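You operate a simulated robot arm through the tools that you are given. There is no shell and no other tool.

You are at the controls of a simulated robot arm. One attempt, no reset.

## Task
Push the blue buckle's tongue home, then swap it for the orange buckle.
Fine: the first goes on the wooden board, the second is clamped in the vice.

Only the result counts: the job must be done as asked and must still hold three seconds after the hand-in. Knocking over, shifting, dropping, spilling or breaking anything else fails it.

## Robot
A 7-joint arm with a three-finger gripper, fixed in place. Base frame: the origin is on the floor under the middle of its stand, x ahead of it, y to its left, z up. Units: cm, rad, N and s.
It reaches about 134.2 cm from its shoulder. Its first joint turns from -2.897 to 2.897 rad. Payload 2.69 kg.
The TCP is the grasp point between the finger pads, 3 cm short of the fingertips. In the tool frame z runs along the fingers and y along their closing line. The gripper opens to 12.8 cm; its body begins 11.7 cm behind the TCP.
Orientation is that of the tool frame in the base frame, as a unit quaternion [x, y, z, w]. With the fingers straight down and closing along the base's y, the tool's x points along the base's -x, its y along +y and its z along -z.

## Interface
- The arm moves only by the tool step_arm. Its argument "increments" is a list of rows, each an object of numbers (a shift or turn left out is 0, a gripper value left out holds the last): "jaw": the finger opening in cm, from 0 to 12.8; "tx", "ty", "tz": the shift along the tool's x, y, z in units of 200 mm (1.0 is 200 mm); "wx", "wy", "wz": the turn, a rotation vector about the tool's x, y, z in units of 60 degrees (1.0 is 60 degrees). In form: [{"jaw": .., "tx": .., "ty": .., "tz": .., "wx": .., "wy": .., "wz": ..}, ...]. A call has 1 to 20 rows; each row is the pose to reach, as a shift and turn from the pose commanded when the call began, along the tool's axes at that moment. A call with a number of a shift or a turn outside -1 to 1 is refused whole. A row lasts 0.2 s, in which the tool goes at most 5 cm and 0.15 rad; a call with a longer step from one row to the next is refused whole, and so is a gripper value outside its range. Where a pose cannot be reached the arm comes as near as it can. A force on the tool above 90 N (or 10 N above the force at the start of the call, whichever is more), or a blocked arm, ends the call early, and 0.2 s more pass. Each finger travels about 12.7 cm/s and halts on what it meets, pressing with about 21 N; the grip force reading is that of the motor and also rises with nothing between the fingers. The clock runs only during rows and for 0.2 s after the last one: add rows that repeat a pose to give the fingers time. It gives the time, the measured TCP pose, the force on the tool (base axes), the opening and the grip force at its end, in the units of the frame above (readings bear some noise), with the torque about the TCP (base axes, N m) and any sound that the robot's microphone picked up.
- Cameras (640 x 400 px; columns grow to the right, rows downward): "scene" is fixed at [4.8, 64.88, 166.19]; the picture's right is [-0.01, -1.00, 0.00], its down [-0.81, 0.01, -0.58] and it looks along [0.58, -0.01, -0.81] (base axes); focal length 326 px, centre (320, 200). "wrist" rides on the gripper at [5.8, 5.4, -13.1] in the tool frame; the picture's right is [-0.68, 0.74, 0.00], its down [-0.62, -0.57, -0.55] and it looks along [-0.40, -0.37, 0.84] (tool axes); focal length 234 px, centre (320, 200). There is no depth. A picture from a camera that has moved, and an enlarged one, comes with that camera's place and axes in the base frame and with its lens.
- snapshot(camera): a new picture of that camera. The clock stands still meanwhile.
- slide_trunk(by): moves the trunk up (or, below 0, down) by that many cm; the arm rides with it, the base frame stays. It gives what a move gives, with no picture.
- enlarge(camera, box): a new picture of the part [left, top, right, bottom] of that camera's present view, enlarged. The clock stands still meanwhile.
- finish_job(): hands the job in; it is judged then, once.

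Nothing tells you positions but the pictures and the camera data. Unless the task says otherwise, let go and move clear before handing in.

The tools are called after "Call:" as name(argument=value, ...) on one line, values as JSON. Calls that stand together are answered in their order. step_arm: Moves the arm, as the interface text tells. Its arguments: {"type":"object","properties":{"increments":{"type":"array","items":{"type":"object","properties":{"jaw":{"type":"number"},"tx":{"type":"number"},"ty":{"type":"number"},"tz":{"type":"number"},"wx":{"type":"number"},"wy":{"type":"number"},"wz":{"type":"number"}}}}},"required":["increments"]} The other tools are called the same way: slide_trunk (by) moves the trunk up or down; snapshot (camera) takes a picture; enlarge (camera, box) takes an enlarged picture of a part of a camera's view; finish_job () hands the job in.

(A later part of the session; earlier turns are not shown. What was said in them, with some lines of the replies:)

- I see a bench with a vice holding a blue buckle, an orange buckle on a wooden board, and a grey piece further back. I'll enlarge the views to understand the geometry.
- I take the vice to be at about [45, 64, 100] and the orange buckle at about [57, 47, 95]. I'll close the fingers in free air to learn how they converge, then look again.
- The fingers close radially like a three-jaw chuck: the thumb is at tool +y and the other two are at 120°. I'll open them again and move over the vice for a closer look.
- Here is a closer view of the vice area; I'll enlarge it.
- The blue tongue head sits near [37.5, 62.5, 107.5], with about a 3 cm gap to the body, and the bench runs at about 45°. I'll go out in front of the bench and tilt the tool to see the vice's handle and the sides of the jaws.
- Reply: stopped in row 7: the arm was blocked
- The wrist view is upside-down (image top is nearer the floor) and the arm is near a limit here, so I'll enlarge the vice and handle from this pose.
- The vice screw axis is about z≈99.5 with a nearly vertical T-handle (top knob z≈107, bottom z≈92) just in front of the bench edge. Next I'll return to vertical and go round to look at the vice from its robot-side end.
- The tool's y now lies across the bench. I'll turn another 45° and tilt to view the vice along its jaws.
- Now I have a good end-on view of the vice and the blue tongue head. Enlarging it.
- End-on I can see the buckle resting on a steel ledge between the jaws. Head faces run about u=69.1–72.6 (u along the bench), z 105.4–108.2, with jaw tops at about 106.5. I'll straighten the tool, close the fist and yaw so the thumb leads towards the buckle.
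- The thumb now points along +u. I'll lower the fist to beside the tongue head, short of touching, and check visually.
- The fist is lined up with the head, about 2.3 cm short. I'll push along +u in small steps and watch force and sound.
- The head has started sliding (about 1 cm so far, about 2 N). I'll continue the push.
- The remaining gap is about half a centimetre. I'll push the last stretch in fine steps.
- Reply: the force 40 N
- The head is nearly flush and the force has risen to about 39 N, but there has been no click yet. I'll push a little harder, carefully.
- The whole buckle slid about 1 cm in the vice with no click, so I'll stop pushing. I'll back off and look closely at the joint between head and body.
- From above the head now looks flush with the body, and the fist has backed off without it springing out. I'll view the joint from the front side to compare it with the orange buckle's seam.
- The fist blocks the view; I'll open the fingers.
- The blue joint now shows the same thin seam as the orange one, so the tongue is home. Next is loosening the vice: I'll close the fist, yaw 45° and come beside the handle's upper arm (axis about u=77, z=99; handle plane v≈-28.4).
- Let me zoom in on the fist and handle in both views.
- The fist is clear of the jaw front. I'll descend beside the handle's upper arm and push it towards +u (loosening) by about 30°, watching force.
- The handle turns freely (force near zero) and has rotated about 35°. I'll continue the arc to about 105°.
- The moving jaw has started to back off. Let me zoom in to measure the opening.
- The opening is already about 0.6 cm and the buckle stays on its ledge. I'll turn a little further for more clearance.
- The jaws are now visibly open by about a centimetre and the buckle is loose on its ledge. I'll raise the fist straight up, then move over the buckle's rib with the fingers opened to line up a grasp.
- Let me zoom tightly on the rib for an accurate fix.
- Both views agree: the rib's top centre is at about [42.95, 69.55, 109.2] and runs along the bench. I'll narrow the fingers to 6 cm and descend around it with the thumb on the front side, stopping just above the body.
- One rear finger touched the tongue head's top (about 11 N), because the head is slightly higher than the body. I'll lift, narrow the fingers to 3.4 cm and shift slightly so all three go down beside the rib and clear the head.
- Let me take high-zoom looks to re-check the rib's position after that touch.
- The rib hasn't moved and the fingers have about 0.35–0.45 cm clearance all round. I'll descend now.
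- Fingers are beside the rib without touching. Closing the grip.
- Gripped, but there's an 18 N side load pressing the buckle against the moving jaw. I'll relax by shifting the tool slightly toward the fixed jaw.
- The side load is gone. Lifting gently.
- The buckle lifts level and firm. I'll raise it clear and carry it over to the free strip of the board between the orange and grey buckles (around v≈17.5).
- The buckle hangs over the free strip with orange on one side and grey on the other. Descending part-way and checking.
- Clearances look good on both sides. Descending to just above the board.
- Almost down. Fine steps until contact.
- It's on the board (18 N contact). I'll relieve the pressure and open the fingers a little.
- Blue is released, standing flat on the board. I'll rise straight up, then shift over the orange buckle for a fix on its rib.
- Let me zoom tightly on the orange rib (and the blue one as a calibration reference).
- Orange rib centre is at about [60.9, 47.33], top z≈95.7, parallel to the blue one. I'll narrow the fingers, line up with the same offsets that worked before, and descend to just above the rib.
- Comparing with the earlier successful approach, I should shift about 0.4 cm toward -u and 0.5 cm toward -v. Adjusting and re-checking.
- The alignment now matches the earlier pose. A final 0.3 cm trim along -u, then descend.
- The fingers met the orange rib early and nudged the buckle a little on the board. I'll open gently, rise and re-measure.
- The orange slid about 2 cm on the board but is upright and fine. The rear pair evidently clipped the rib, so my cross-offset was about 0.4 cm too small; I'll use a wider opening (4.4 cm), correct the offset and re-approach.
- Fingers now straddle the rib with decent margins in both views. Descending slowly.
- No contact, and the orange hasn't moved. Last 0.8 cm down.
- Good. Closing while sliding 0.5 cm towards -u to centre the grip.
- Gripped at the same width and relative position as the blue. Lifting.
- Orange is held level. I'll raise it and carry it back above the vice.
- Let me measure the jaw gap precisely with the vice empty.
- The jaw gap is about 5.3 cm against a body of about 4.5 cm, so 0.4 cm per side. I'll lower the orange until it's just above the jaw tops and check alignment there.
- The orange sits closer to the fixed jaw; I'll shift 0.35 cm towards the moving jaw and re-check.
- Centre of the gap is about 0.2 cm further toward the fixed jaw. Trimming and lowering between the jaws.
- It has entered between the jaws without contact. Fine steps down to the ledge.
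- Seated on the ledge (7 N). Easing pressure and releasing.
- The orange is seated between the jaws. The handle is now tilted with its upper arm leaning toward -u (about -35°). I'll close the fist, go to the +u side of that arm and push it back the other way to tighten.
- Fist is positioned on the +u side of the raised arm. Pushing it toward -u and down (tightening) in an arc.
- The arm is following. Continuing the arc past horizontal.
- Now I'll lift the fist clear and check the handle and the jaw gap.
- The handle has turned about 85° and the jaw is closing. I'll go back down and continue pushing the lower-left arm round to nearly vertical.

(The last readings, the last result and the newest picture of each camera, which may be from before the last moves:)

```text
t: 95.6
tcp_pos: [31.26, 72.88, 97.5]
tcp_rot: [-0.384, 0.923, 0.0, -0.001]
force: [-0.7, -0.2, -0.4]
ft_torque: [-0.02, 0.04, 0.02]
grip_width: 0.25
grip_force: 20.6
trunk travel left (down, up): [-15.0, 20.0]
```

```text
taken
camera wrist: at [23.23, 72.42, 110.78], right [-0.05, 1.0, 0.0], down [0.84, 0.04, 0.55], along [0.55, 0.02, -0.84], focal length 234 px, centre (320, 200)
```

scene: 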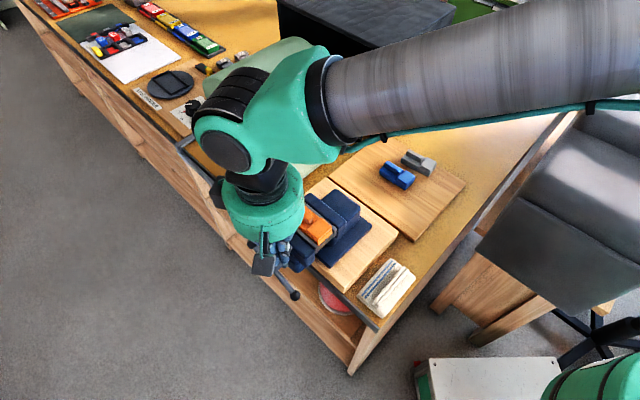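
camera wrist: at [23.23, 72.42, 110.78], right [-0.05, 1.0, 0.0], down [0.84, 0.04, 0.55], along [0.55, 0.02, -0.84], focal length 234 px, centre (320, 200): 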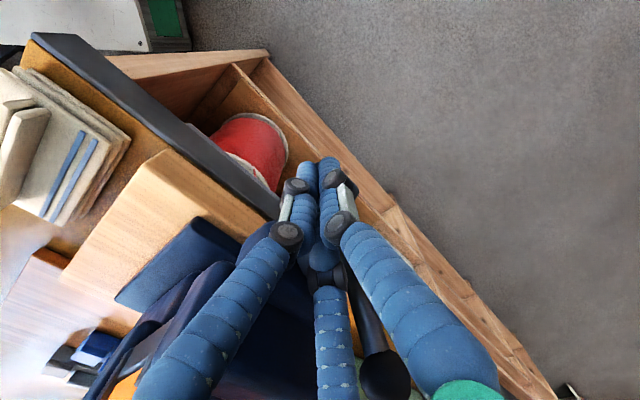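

Handle's other arm is now near the top. I'll back away and rise to look.

Call:
step_arm(increments=[{"tx": 0.06}, {"tx": 0.12}, {"tx": 0.12, "tz": -0.2}, {"tx": 0.12, "tz": -0.4}, {"tx": 0.12, "tz": -0.6}, {"tx": 0.12, "tz": -0.8}, {"tx": 0.12, "tz": -0.95}, {"tx": 0.12, "tz": -0.95}])

Call:
snapshot(camera="wrist")

Call:
enlarge(camera="scene", box=[250, 185, 350, 285])

```text
t: 97.4
tcp_pos: [29.42, 70.92, 116.65]
tcp_rot: [-0.385, 0.923, -0.001, -0.001]
force: [0.5, 0.0, 0.7]
ft_torque: [0.04, 0.0, -0.03]
grip_width: 0.2
grip_force: 20.8
trunk travel left (down, up): [-15.0, 20.0]
```

```text
taken
camera wrist: at [21.42, 70.65, 129.92], right [-0.05, 1.0, 0.0], down [0.84, 0.04, 0.55], along [0.55, 0.02, -0.84], focal length 234 px, centre (320, 200)
```

wrist: 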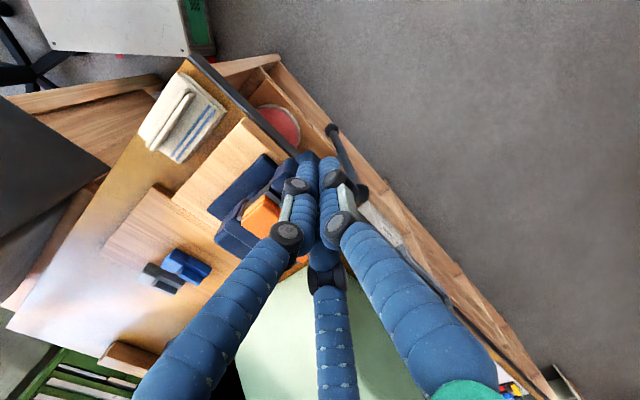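

```text
4.00 times, centred on (300, 235) of scene
camera zoom: at [4.8, 64.88, 166.19], right [-0.01, -1.0, 0.0], down [-0.81, 0.01, -0.58], along [0.58, -0.01, -0.81], focal length 1305 px, centre (400, 60)
```

zoom: 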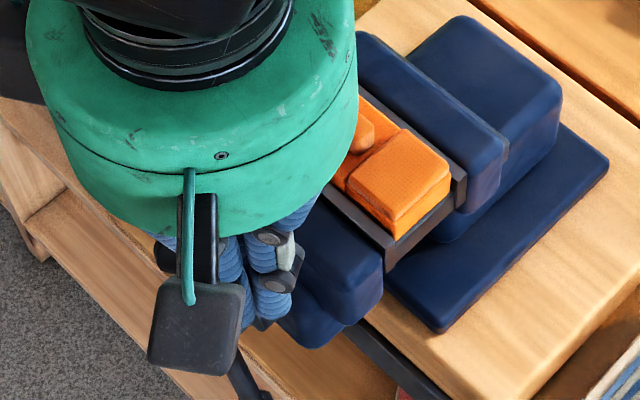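

The handle is nearly vertical again (about +12°). I'll cross over the top to its +u side and give the final tightening push there.

Call:
step_arm(increments=[{"tx": -0.15, "ty": -0.004}, {"tx": -0.35, "ty": -0.008}, {"tx": -0.55, "ty": -0.012}, {"tx": -0.6525, "ty": -0.012}, {"tx": -0.6525, "ty": -0.012}])

Call:
step_arm(increments=[{"tz": 0.15}, {"tz": 0.35}, {"tz": 0.48}, {"tz": 0.5175}, {"tz": 0.5175}])

Call:
snapshot(camera="wrist")

Call:
enlarge(camera="scene", box=[250, 185, 350, 285])

```text
t: 98.6
tcp_pos: [39.29, 80.09, 116.34]
tcp_rot: [-0.384, 0.923, 0.0, 0.0]
force: [-0.5, 0.9, 0.3]
ft_torque: [-0.03, 0.01, 0.0]
grip_width: 0.27
grip_force: 20.9
trunk travel left (down, up): [-15.0, 20.0]
```

```text
t: 99.8
tcp_pos: [39.02, 80.22, 106.05]
tcp_rot: [-0.384, 0.923, -0.002, 0.0]
force: [0.2, -0.2, -0.5]
ft_torque: [0.03, -0.05, 0.02]
grip_width: 0.23
grip_force: 21.3
trunk travel left (down, up): [-15.0, 20.0]
```

```text
taken
camera wrist: at [30.93, 79.79, 119.4], right [-0.05, 1.0, 0.0], down [0.84, 0.04, 0.55], along [0.55, 0.02, -0.84], focal length 234 px, centre (320, 200)
```

wrist: 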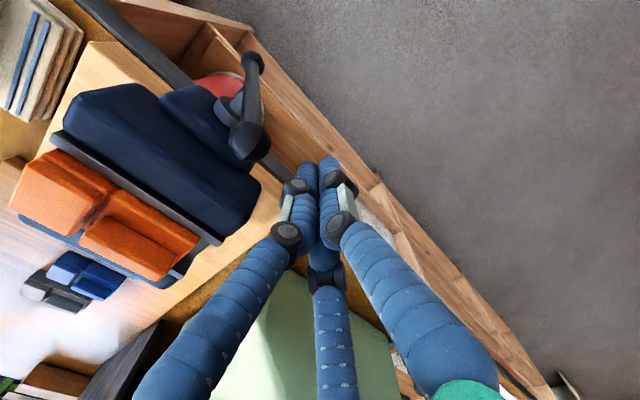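

```text
4.00 times, centred on (300, 235) of scene
camera zoom: at [4.8, 64.88, 166.19], right [-0.01, -1.0, 0.0], down [-0.81, 0.01, -0.58], along [0.58, -0.01, -0.81], focal length 1305 px, centre (400, 60)
```

zoom: 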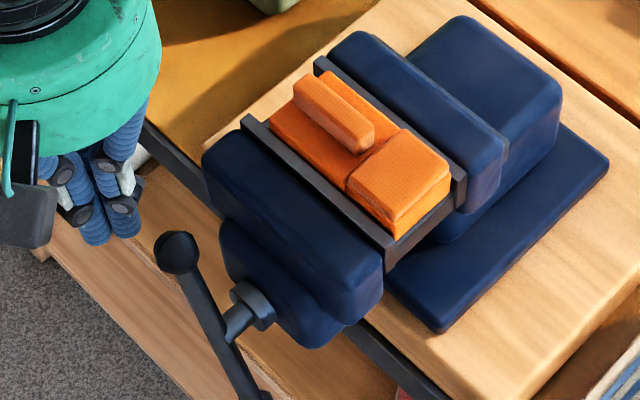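

Clear view: the handle's top arm leans about 15° towards +u and the jaw is nearly closed. Pushing the knob toward -u until it's tight.

Call:
step_arm(increments=[{"tx": 0.07}, {"tx": 0.125}, {"tx": 0.15}, {"tx": 0.175}, {"tx": 0.2}, {"tx": 0.22}, {"tx": 0.24}])

Call:
enlarge(camera="scene", box=[250, 185, 350, 285])

Call:
snapshot(camera="wrist")

```text
t: 101.4
tcp_pos: [35.58, 76.77, 106.07]
tcp_rot: [-0.385, 0.923, -0.001, -0.001]
force: [0.9, 2.4, 2.4]
ft_torque: [-0.05, 0.03, 0.0]
grip_width: 0.2
grip_force: 20.6
trunk travel left (down, up): [-15.0, 20.0]
```

```text
4.00 times, centred on (300, 235) of scene
camera zoom: at [4.8, 64.88, 166.19], right [-0.01, -1.0, 0.0], down [-0.81, 0.01, -0.58], along [0.58, -0.01, -0.81], focal length 1305 px, centre (400, 60)
```

zoom: 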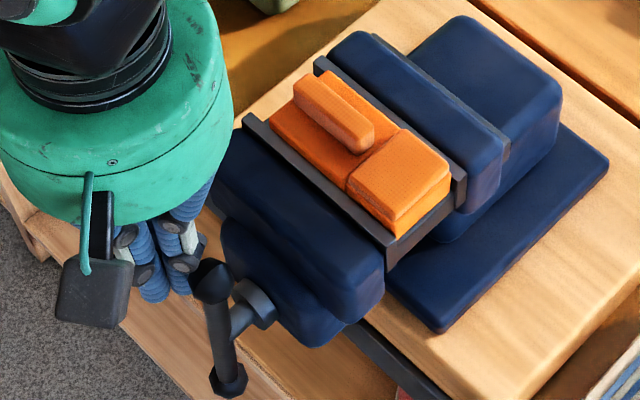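

```text
taken
camera wrist: at [27.55, 76.35, 119.43], right [-0.05, 1.0, 0.0], down [0.84, 0.04, 0.55], along [0.55, 0.02, -0.84], focal length 234 px, centre (320, 200)
```

wrist: 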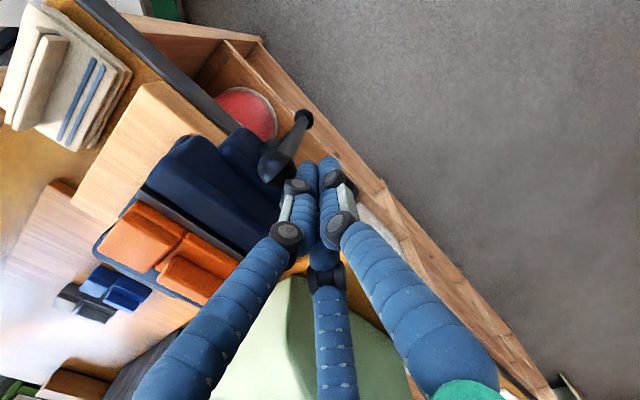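

Handle now about vertical, still light (about 3 N). Continuing to push until resistance builds.

Call:
step_arm(increments=[{"tx": 0.015}, {"tx": 0.03}, {"tx": 0.045}, {"tx": 0.06}, {"tx": 0.075}])

Call:
enlarge(camera="scene", box=[250, 185, 350, 285])

```text
t: 102.6
tcp_pos: [34.48, 75.72, 106.2]
tcp_rot: [-0.385, 0.923, -0.001, -0.001]
force: [5.8, 6.1, 0.4]
ft_torque: [0.08, -0.1, 0.09]
grip_width: 0.22
grip_force: 21.1
trunk travel left (down, up): [-15.0, 20.0]
```

```text
4.00 times, centred on (300, 235) of scene
camera zoom: at [4.8, 64.88, 166.19], right [-0.01, -1.0, 0.0], down [-0.81, 0.01, -0.58], along [0.58, -0.01, -0.81], focal length 1305 px, centre (400, 60)
```

zoom: 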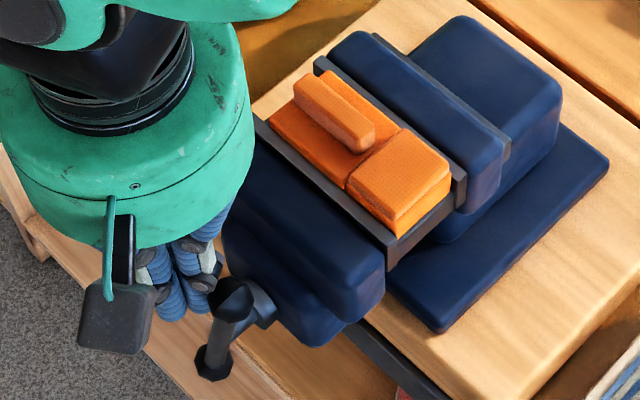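

Resistance is building (about 8 N). Continuing in small steps.

Call:
step_arm(increments=[{"tx": 0.01}, {"tx": 0.02}, {"tx": 0.03}, {"tx": 0.04}, {"tx": 0.05}])

Call:
enlarge(camera="scene", box=[250, 185, 350, 285])

```text
t: 103.8
tcp_pos: [33.94, 75.05, 106.2]
tcp_rot: [-0.384, 0.923, -0.001, 0.0]
force: [10.0, 22.8, 3.3]
ft_torque: [0.44, -0.43, -0.03]
grip_width: 0.2
grip_force: 20.5
trunk travel left (down, up): [-15.0, 20.0]
```

```text
4.00 times, centred on (300, 235) of scene
camera zoom: at [4.8, 64.88, 166.19], right [-0.01, -1.0, 0.0], down [-0.81, 0.01, -0.58], along [0.58, -0.01, -0.81], focal length 1305 px, centre (400, 60)
```

zoom: 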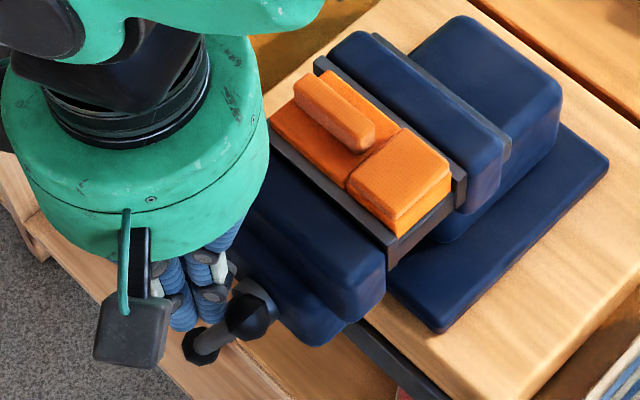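

About 25 N now; the jaw is bearing on the buckle. One more firm push following the arc.

Call:
step_arm(increments=[{"tx": 0.012, "tz": 0.004}, {"tx": 0.024, "tz": 0.008}, {"tx": 0.036, "tz": 0.012}, {"tx": 0.048, "tz": 0.016}])

Call:
enlarge(camera="scene", box=[250, 185, 350, 285])

Call:
snapshot(camera="wrist")

```text
t: 104.8
tcp_pos: [33.44, 74.54, 105.95]
tcp_rot: [-0.384, 0.923, 0.0, 0.0]
force: [23.0, 37.5, 14.4]
ft_torque: [0.62, -0.97, -0.12]
grip_width: 0.23
grip_force: 21.2
trunk travel left (down, up): [-15.0, 20.0]
```

```text
4.00 times, centred on (300, 235) of scene
camera zoom: at [4.8, 64.88, 166.19], right [-0.01, -1.0, 0.0], down [-0.81, 0.01, -0.58], along [0.58, -0.01, -0.81], focal length 1305 px, centre (400, 60)
```

zoom: 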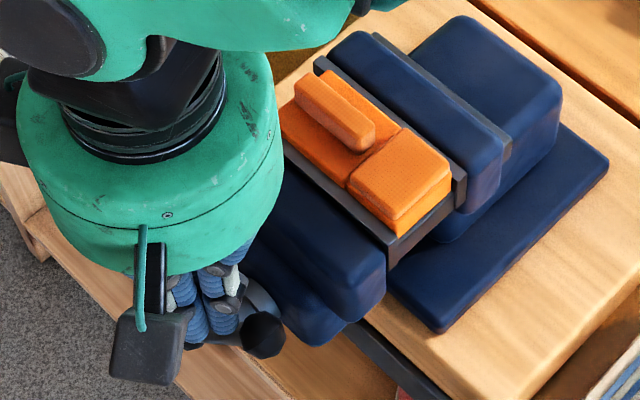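

```text
taken
camera wrist: at [25.33, 74.1, 119.3], right [-0.05, 1.0, 0.0], down [0.83, 0.04, 0.55], along [0.55, 0.03, -0.84], focal length 234 px, centre (320, 200)
```

wrist: 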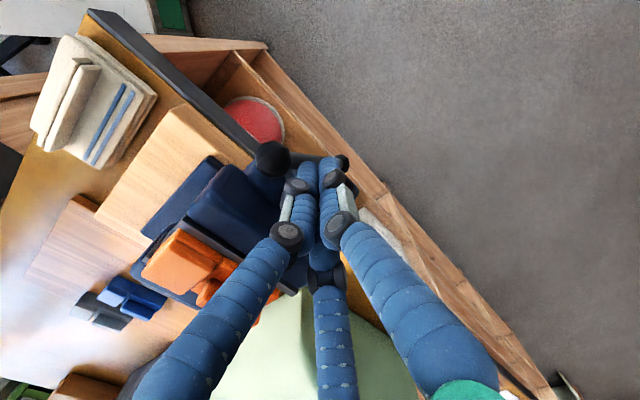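

It's tight (about 46 N on the handle). Backing off and rising to see whether it stays clamped.

Call:
step_arm(increments=[{"tx": -0.03}, {"tx": -0.08}, {"tx": -0.15}, {"tx": -0.15, "tz": -0.1}, {"tx": -0.15, "tz": -0.3}, {"tx": -0.15, "tz": -0.5}, {"tx": -0.15, "tz": -0.7}, {"tx": -0.15, "tz": -0.7}])

Call:
snapshot(camera="scene")

Call:
enlarge(camera="scene", box=[250, 185, 350, 285])

Call:
enlarge(camera="scene", box=[280, 195, 340, 245])

```text
t: 106.6
tcp_pos: [35.26, 76.49, 119.94]
tcp_rot: [-0.385, 0.923, -0.001, -0.001]
force: [0.4, 0.6, 0.0]
ft_torque: [0.04, 0.01, 0.01]
grip_width: 0.24
grip_force: 21.2
trunk travel left (down, up): [-15.0, 20.0]
```

```text
taken
```

scene: 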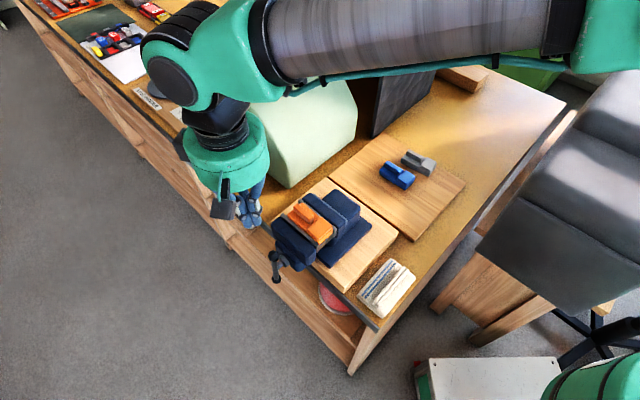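

```text
4.00 times, centred on (300, 235) of scene
camera zoom: at [4.8, 64.88, 166.19], right [-0.01, -1.0, 0.0], down [-0.81, 0.01, -0.58], along [0.58, -0.01, -0.81], focal length 1305 px, centre (400, 60)
```

zoom: 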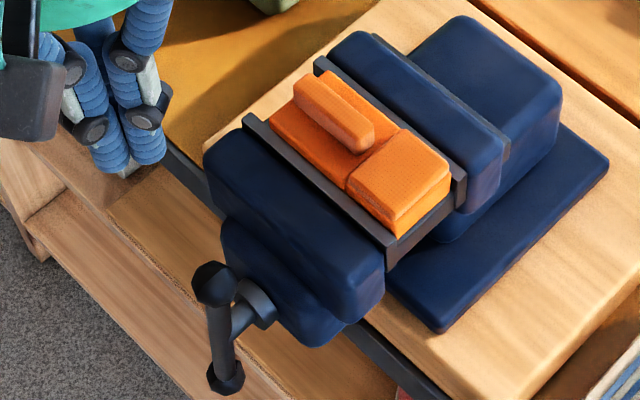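

```text
8.00 times, centred on (310, 220) of scene
camera zoom: at [4.8, 64.88, 166.19], right [-0.01, -1.0, 0.0], down [-0.81, 0.01, -0.58], along [0.58, -0.01, -0.81], focal length 2610 px, centre (400, 40)
```

zoom: 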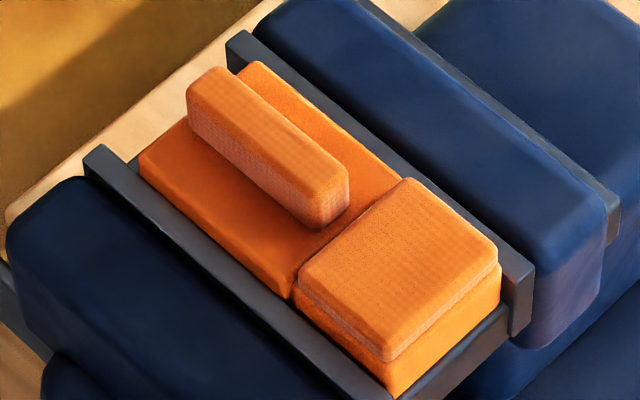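

The handle settled back to the same angle as at the start. I'll compare with the original clamped view using the same zoom box, and check the blue on the board.

Call:
enlarge(camera="scene", box=[260, 180, 380, 280])

Call:
enlarge(camera="scene", box=[360, 130, 440, 200])

```text
4.00 times, centred on (320, 230) of scene
camera zoom: at [4.8, 64.88, 166.19], right [-0.01, -1.0, 0.0], down [-0.81, 0.01, -0.58], along [0.58, -0.01, -0.81], focal length 1305 px, centre (320, 80)
```

zoom: 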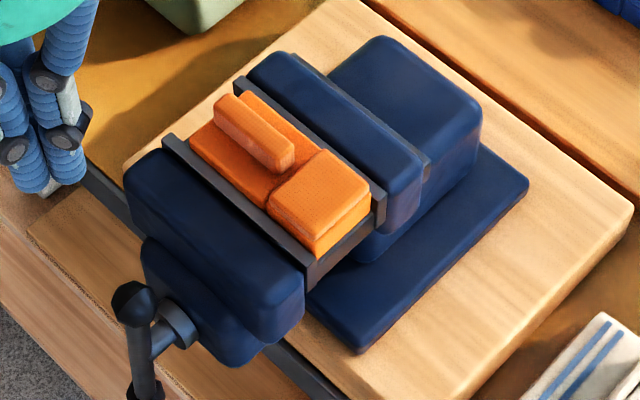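

```text
5.71 times, centred on (400, 165) of scene
camera zoom: at [4.8, 64.88, 166.19], right [-0.01, -1.0, 0.0], down [-0.81, 0.01, -0.58], along [0.58, -0.01, -0.81], focal length 1865 px, centre (-137, 400)
```

zoom: 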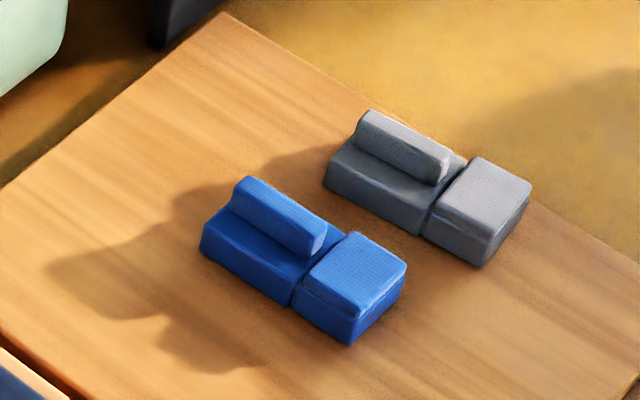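

The vice looks exactly as it did when clamped at the start. As a last check, I'll compare the blue seam with the grey and orange seams at high zoom.

Call:
enlarge(camera="scene", box=[385, 160, 415, 185])

Call:
enlarge(camera="scene", box=[403, 146, 433, 171])

Call:
enlarge(camera="scene", box=[305, 215, 335, 240])

```text
16.00 times, centred on (400, 172) of scene
camera zoom: at [4.8, 64.88, 166.19], right [-0.01, -1.0, 0.0], down [-0.81, 0.01, -0.58], along [0.58, -0.01, -0.81], focal length 5221 px, centre (-960, 640)
```

zoom: 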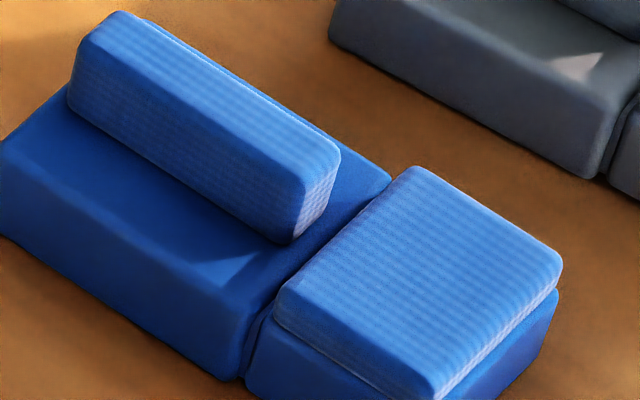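

```text
16.00 times, centred on (418, 158) of scene
camera zoom: at [4.8, 64.88, 166.19], right [-0.01, -1.0, 0.0], down [-0.81, 0.01, -0.58], along [0.58, -0.01, -0.81], focal length 5221 px, centre (-1248, 864)
```

zoom: 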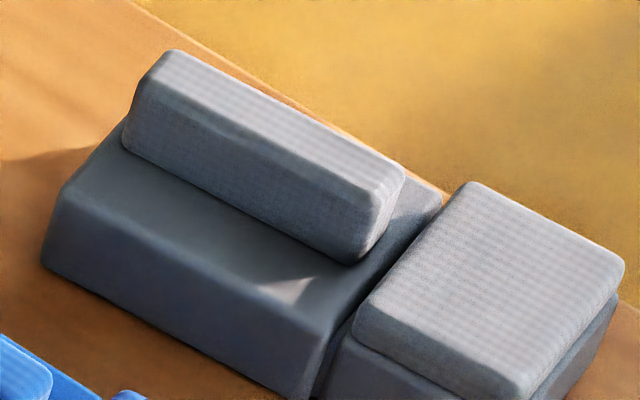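

```text
16.00 times, centred on (320, 228) of scene
camera zoom: at [4.8, 64.88, 166.19], right [-0.01, -1.0, 0.0], down [-0.81, 0.01, -0.58], along [0.58, -0.01, -0.81], focal length 5221 px, centre (320, -240)
```

zoom: 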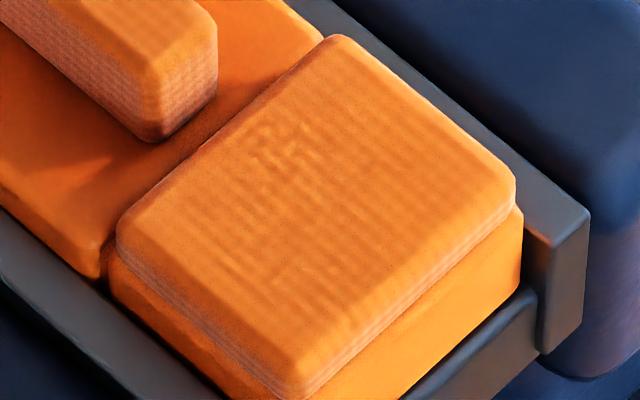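

The blue seam is tight (matching or tighter than grey), and the orange sits clamped with the jaw and handle exactly as in the original clamped state. I'll move the arm well clear before handing in.

Call:
step_arm(increments=[{"tz": -0.15}, {"tz": -0.35}, {"tz": -0.5}, {"ty": -0.15, "tx": 0.15, "tz": -0.55}, {"ty": -0.3, "tx": 0.3, "tz": -0.6}, {"ty": -0.4, "tx": 0.45, "tz": -0.6}, {"ty": -0.4, "tx": 0.45, "tz": -0.6}, {"ty": -0.4, "tx": 0.45, "tz": -0.6}])

Call:
snapshot(camera="scene")

Call:
enlarge(camera="wrist", box=[200, 0, 440, 200])

```text
t: 108.4
tcp_pos: [34.83, 64.56, 131.78]
tcp_rot: [-0.384, 0.923, -0.001, -0.001]
force: [0.0, 0.5, 0.0]
ft_torque: [-0.01, 0.02, 0.05]
grip_width: 0.26
grip_force: 20.5
trunk travel left (down, up): [-15.0, 20.0]
```

```text
taken
```

scene: 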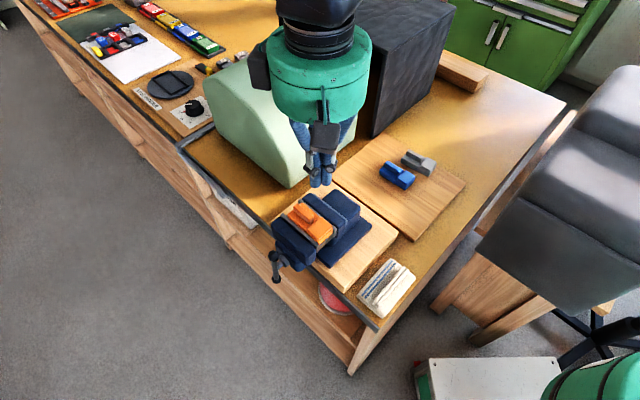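

```text
2.00 times, centred on (320, 100) of wrist
camera zoom: at [26.67, 64.24, 145.08], right [-0.05, 1.0, 0.0], down [0.84, 0.04, 0.55], along [0.55, 0.02, -0.84], focal length 468 px, centre (320, 400)
```

zoom: 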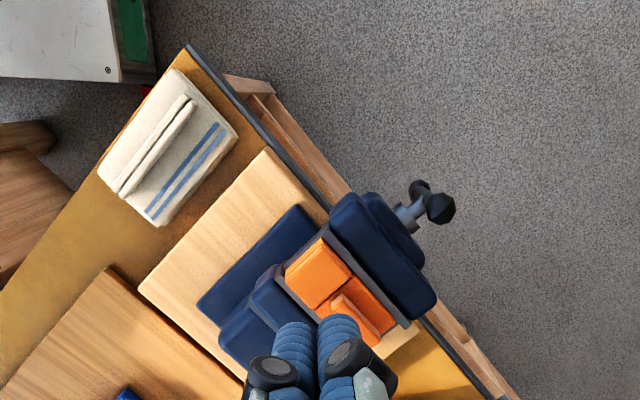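

Everything matches the request: the blue buckle is closed and standing on the wooden board, the orange is clamped in the vice, and grey and the rest are untouched with the arm clear. Handing in.

Call:
finish_job()

```text
The job is handed in.
```

The job is handed in. The blue buckle's tongue is pushed home and the buckle is on the wooden board. The orange buckle is clamped in the vice in its place. I don't have the verdict.

- **Blue buckle:** I heard no click when pushing the tongue. The buckle slid about 1 cm in the vice under the push, which is when I stopped. The seam between tongue and body is now as tight as or tighter than the grey buckle's, so I take it as fully home.
- **Orange buckle:** My first attempt to grip it nudged it about 2 cm across the board before I picked it up. It stayed upright and otherwise unaffected.
- **Clamp:** I turned the handle until it pushed back with about 46 N. When I let go, the handle and jaw settled where they were when the blue buckle was clamped at the start. I did not tug on the orange buckle to test the hold.
- **Everything else:** From the pictures, the grey buckle and the rest of the bench have not moved. The arm is clear above the vice.
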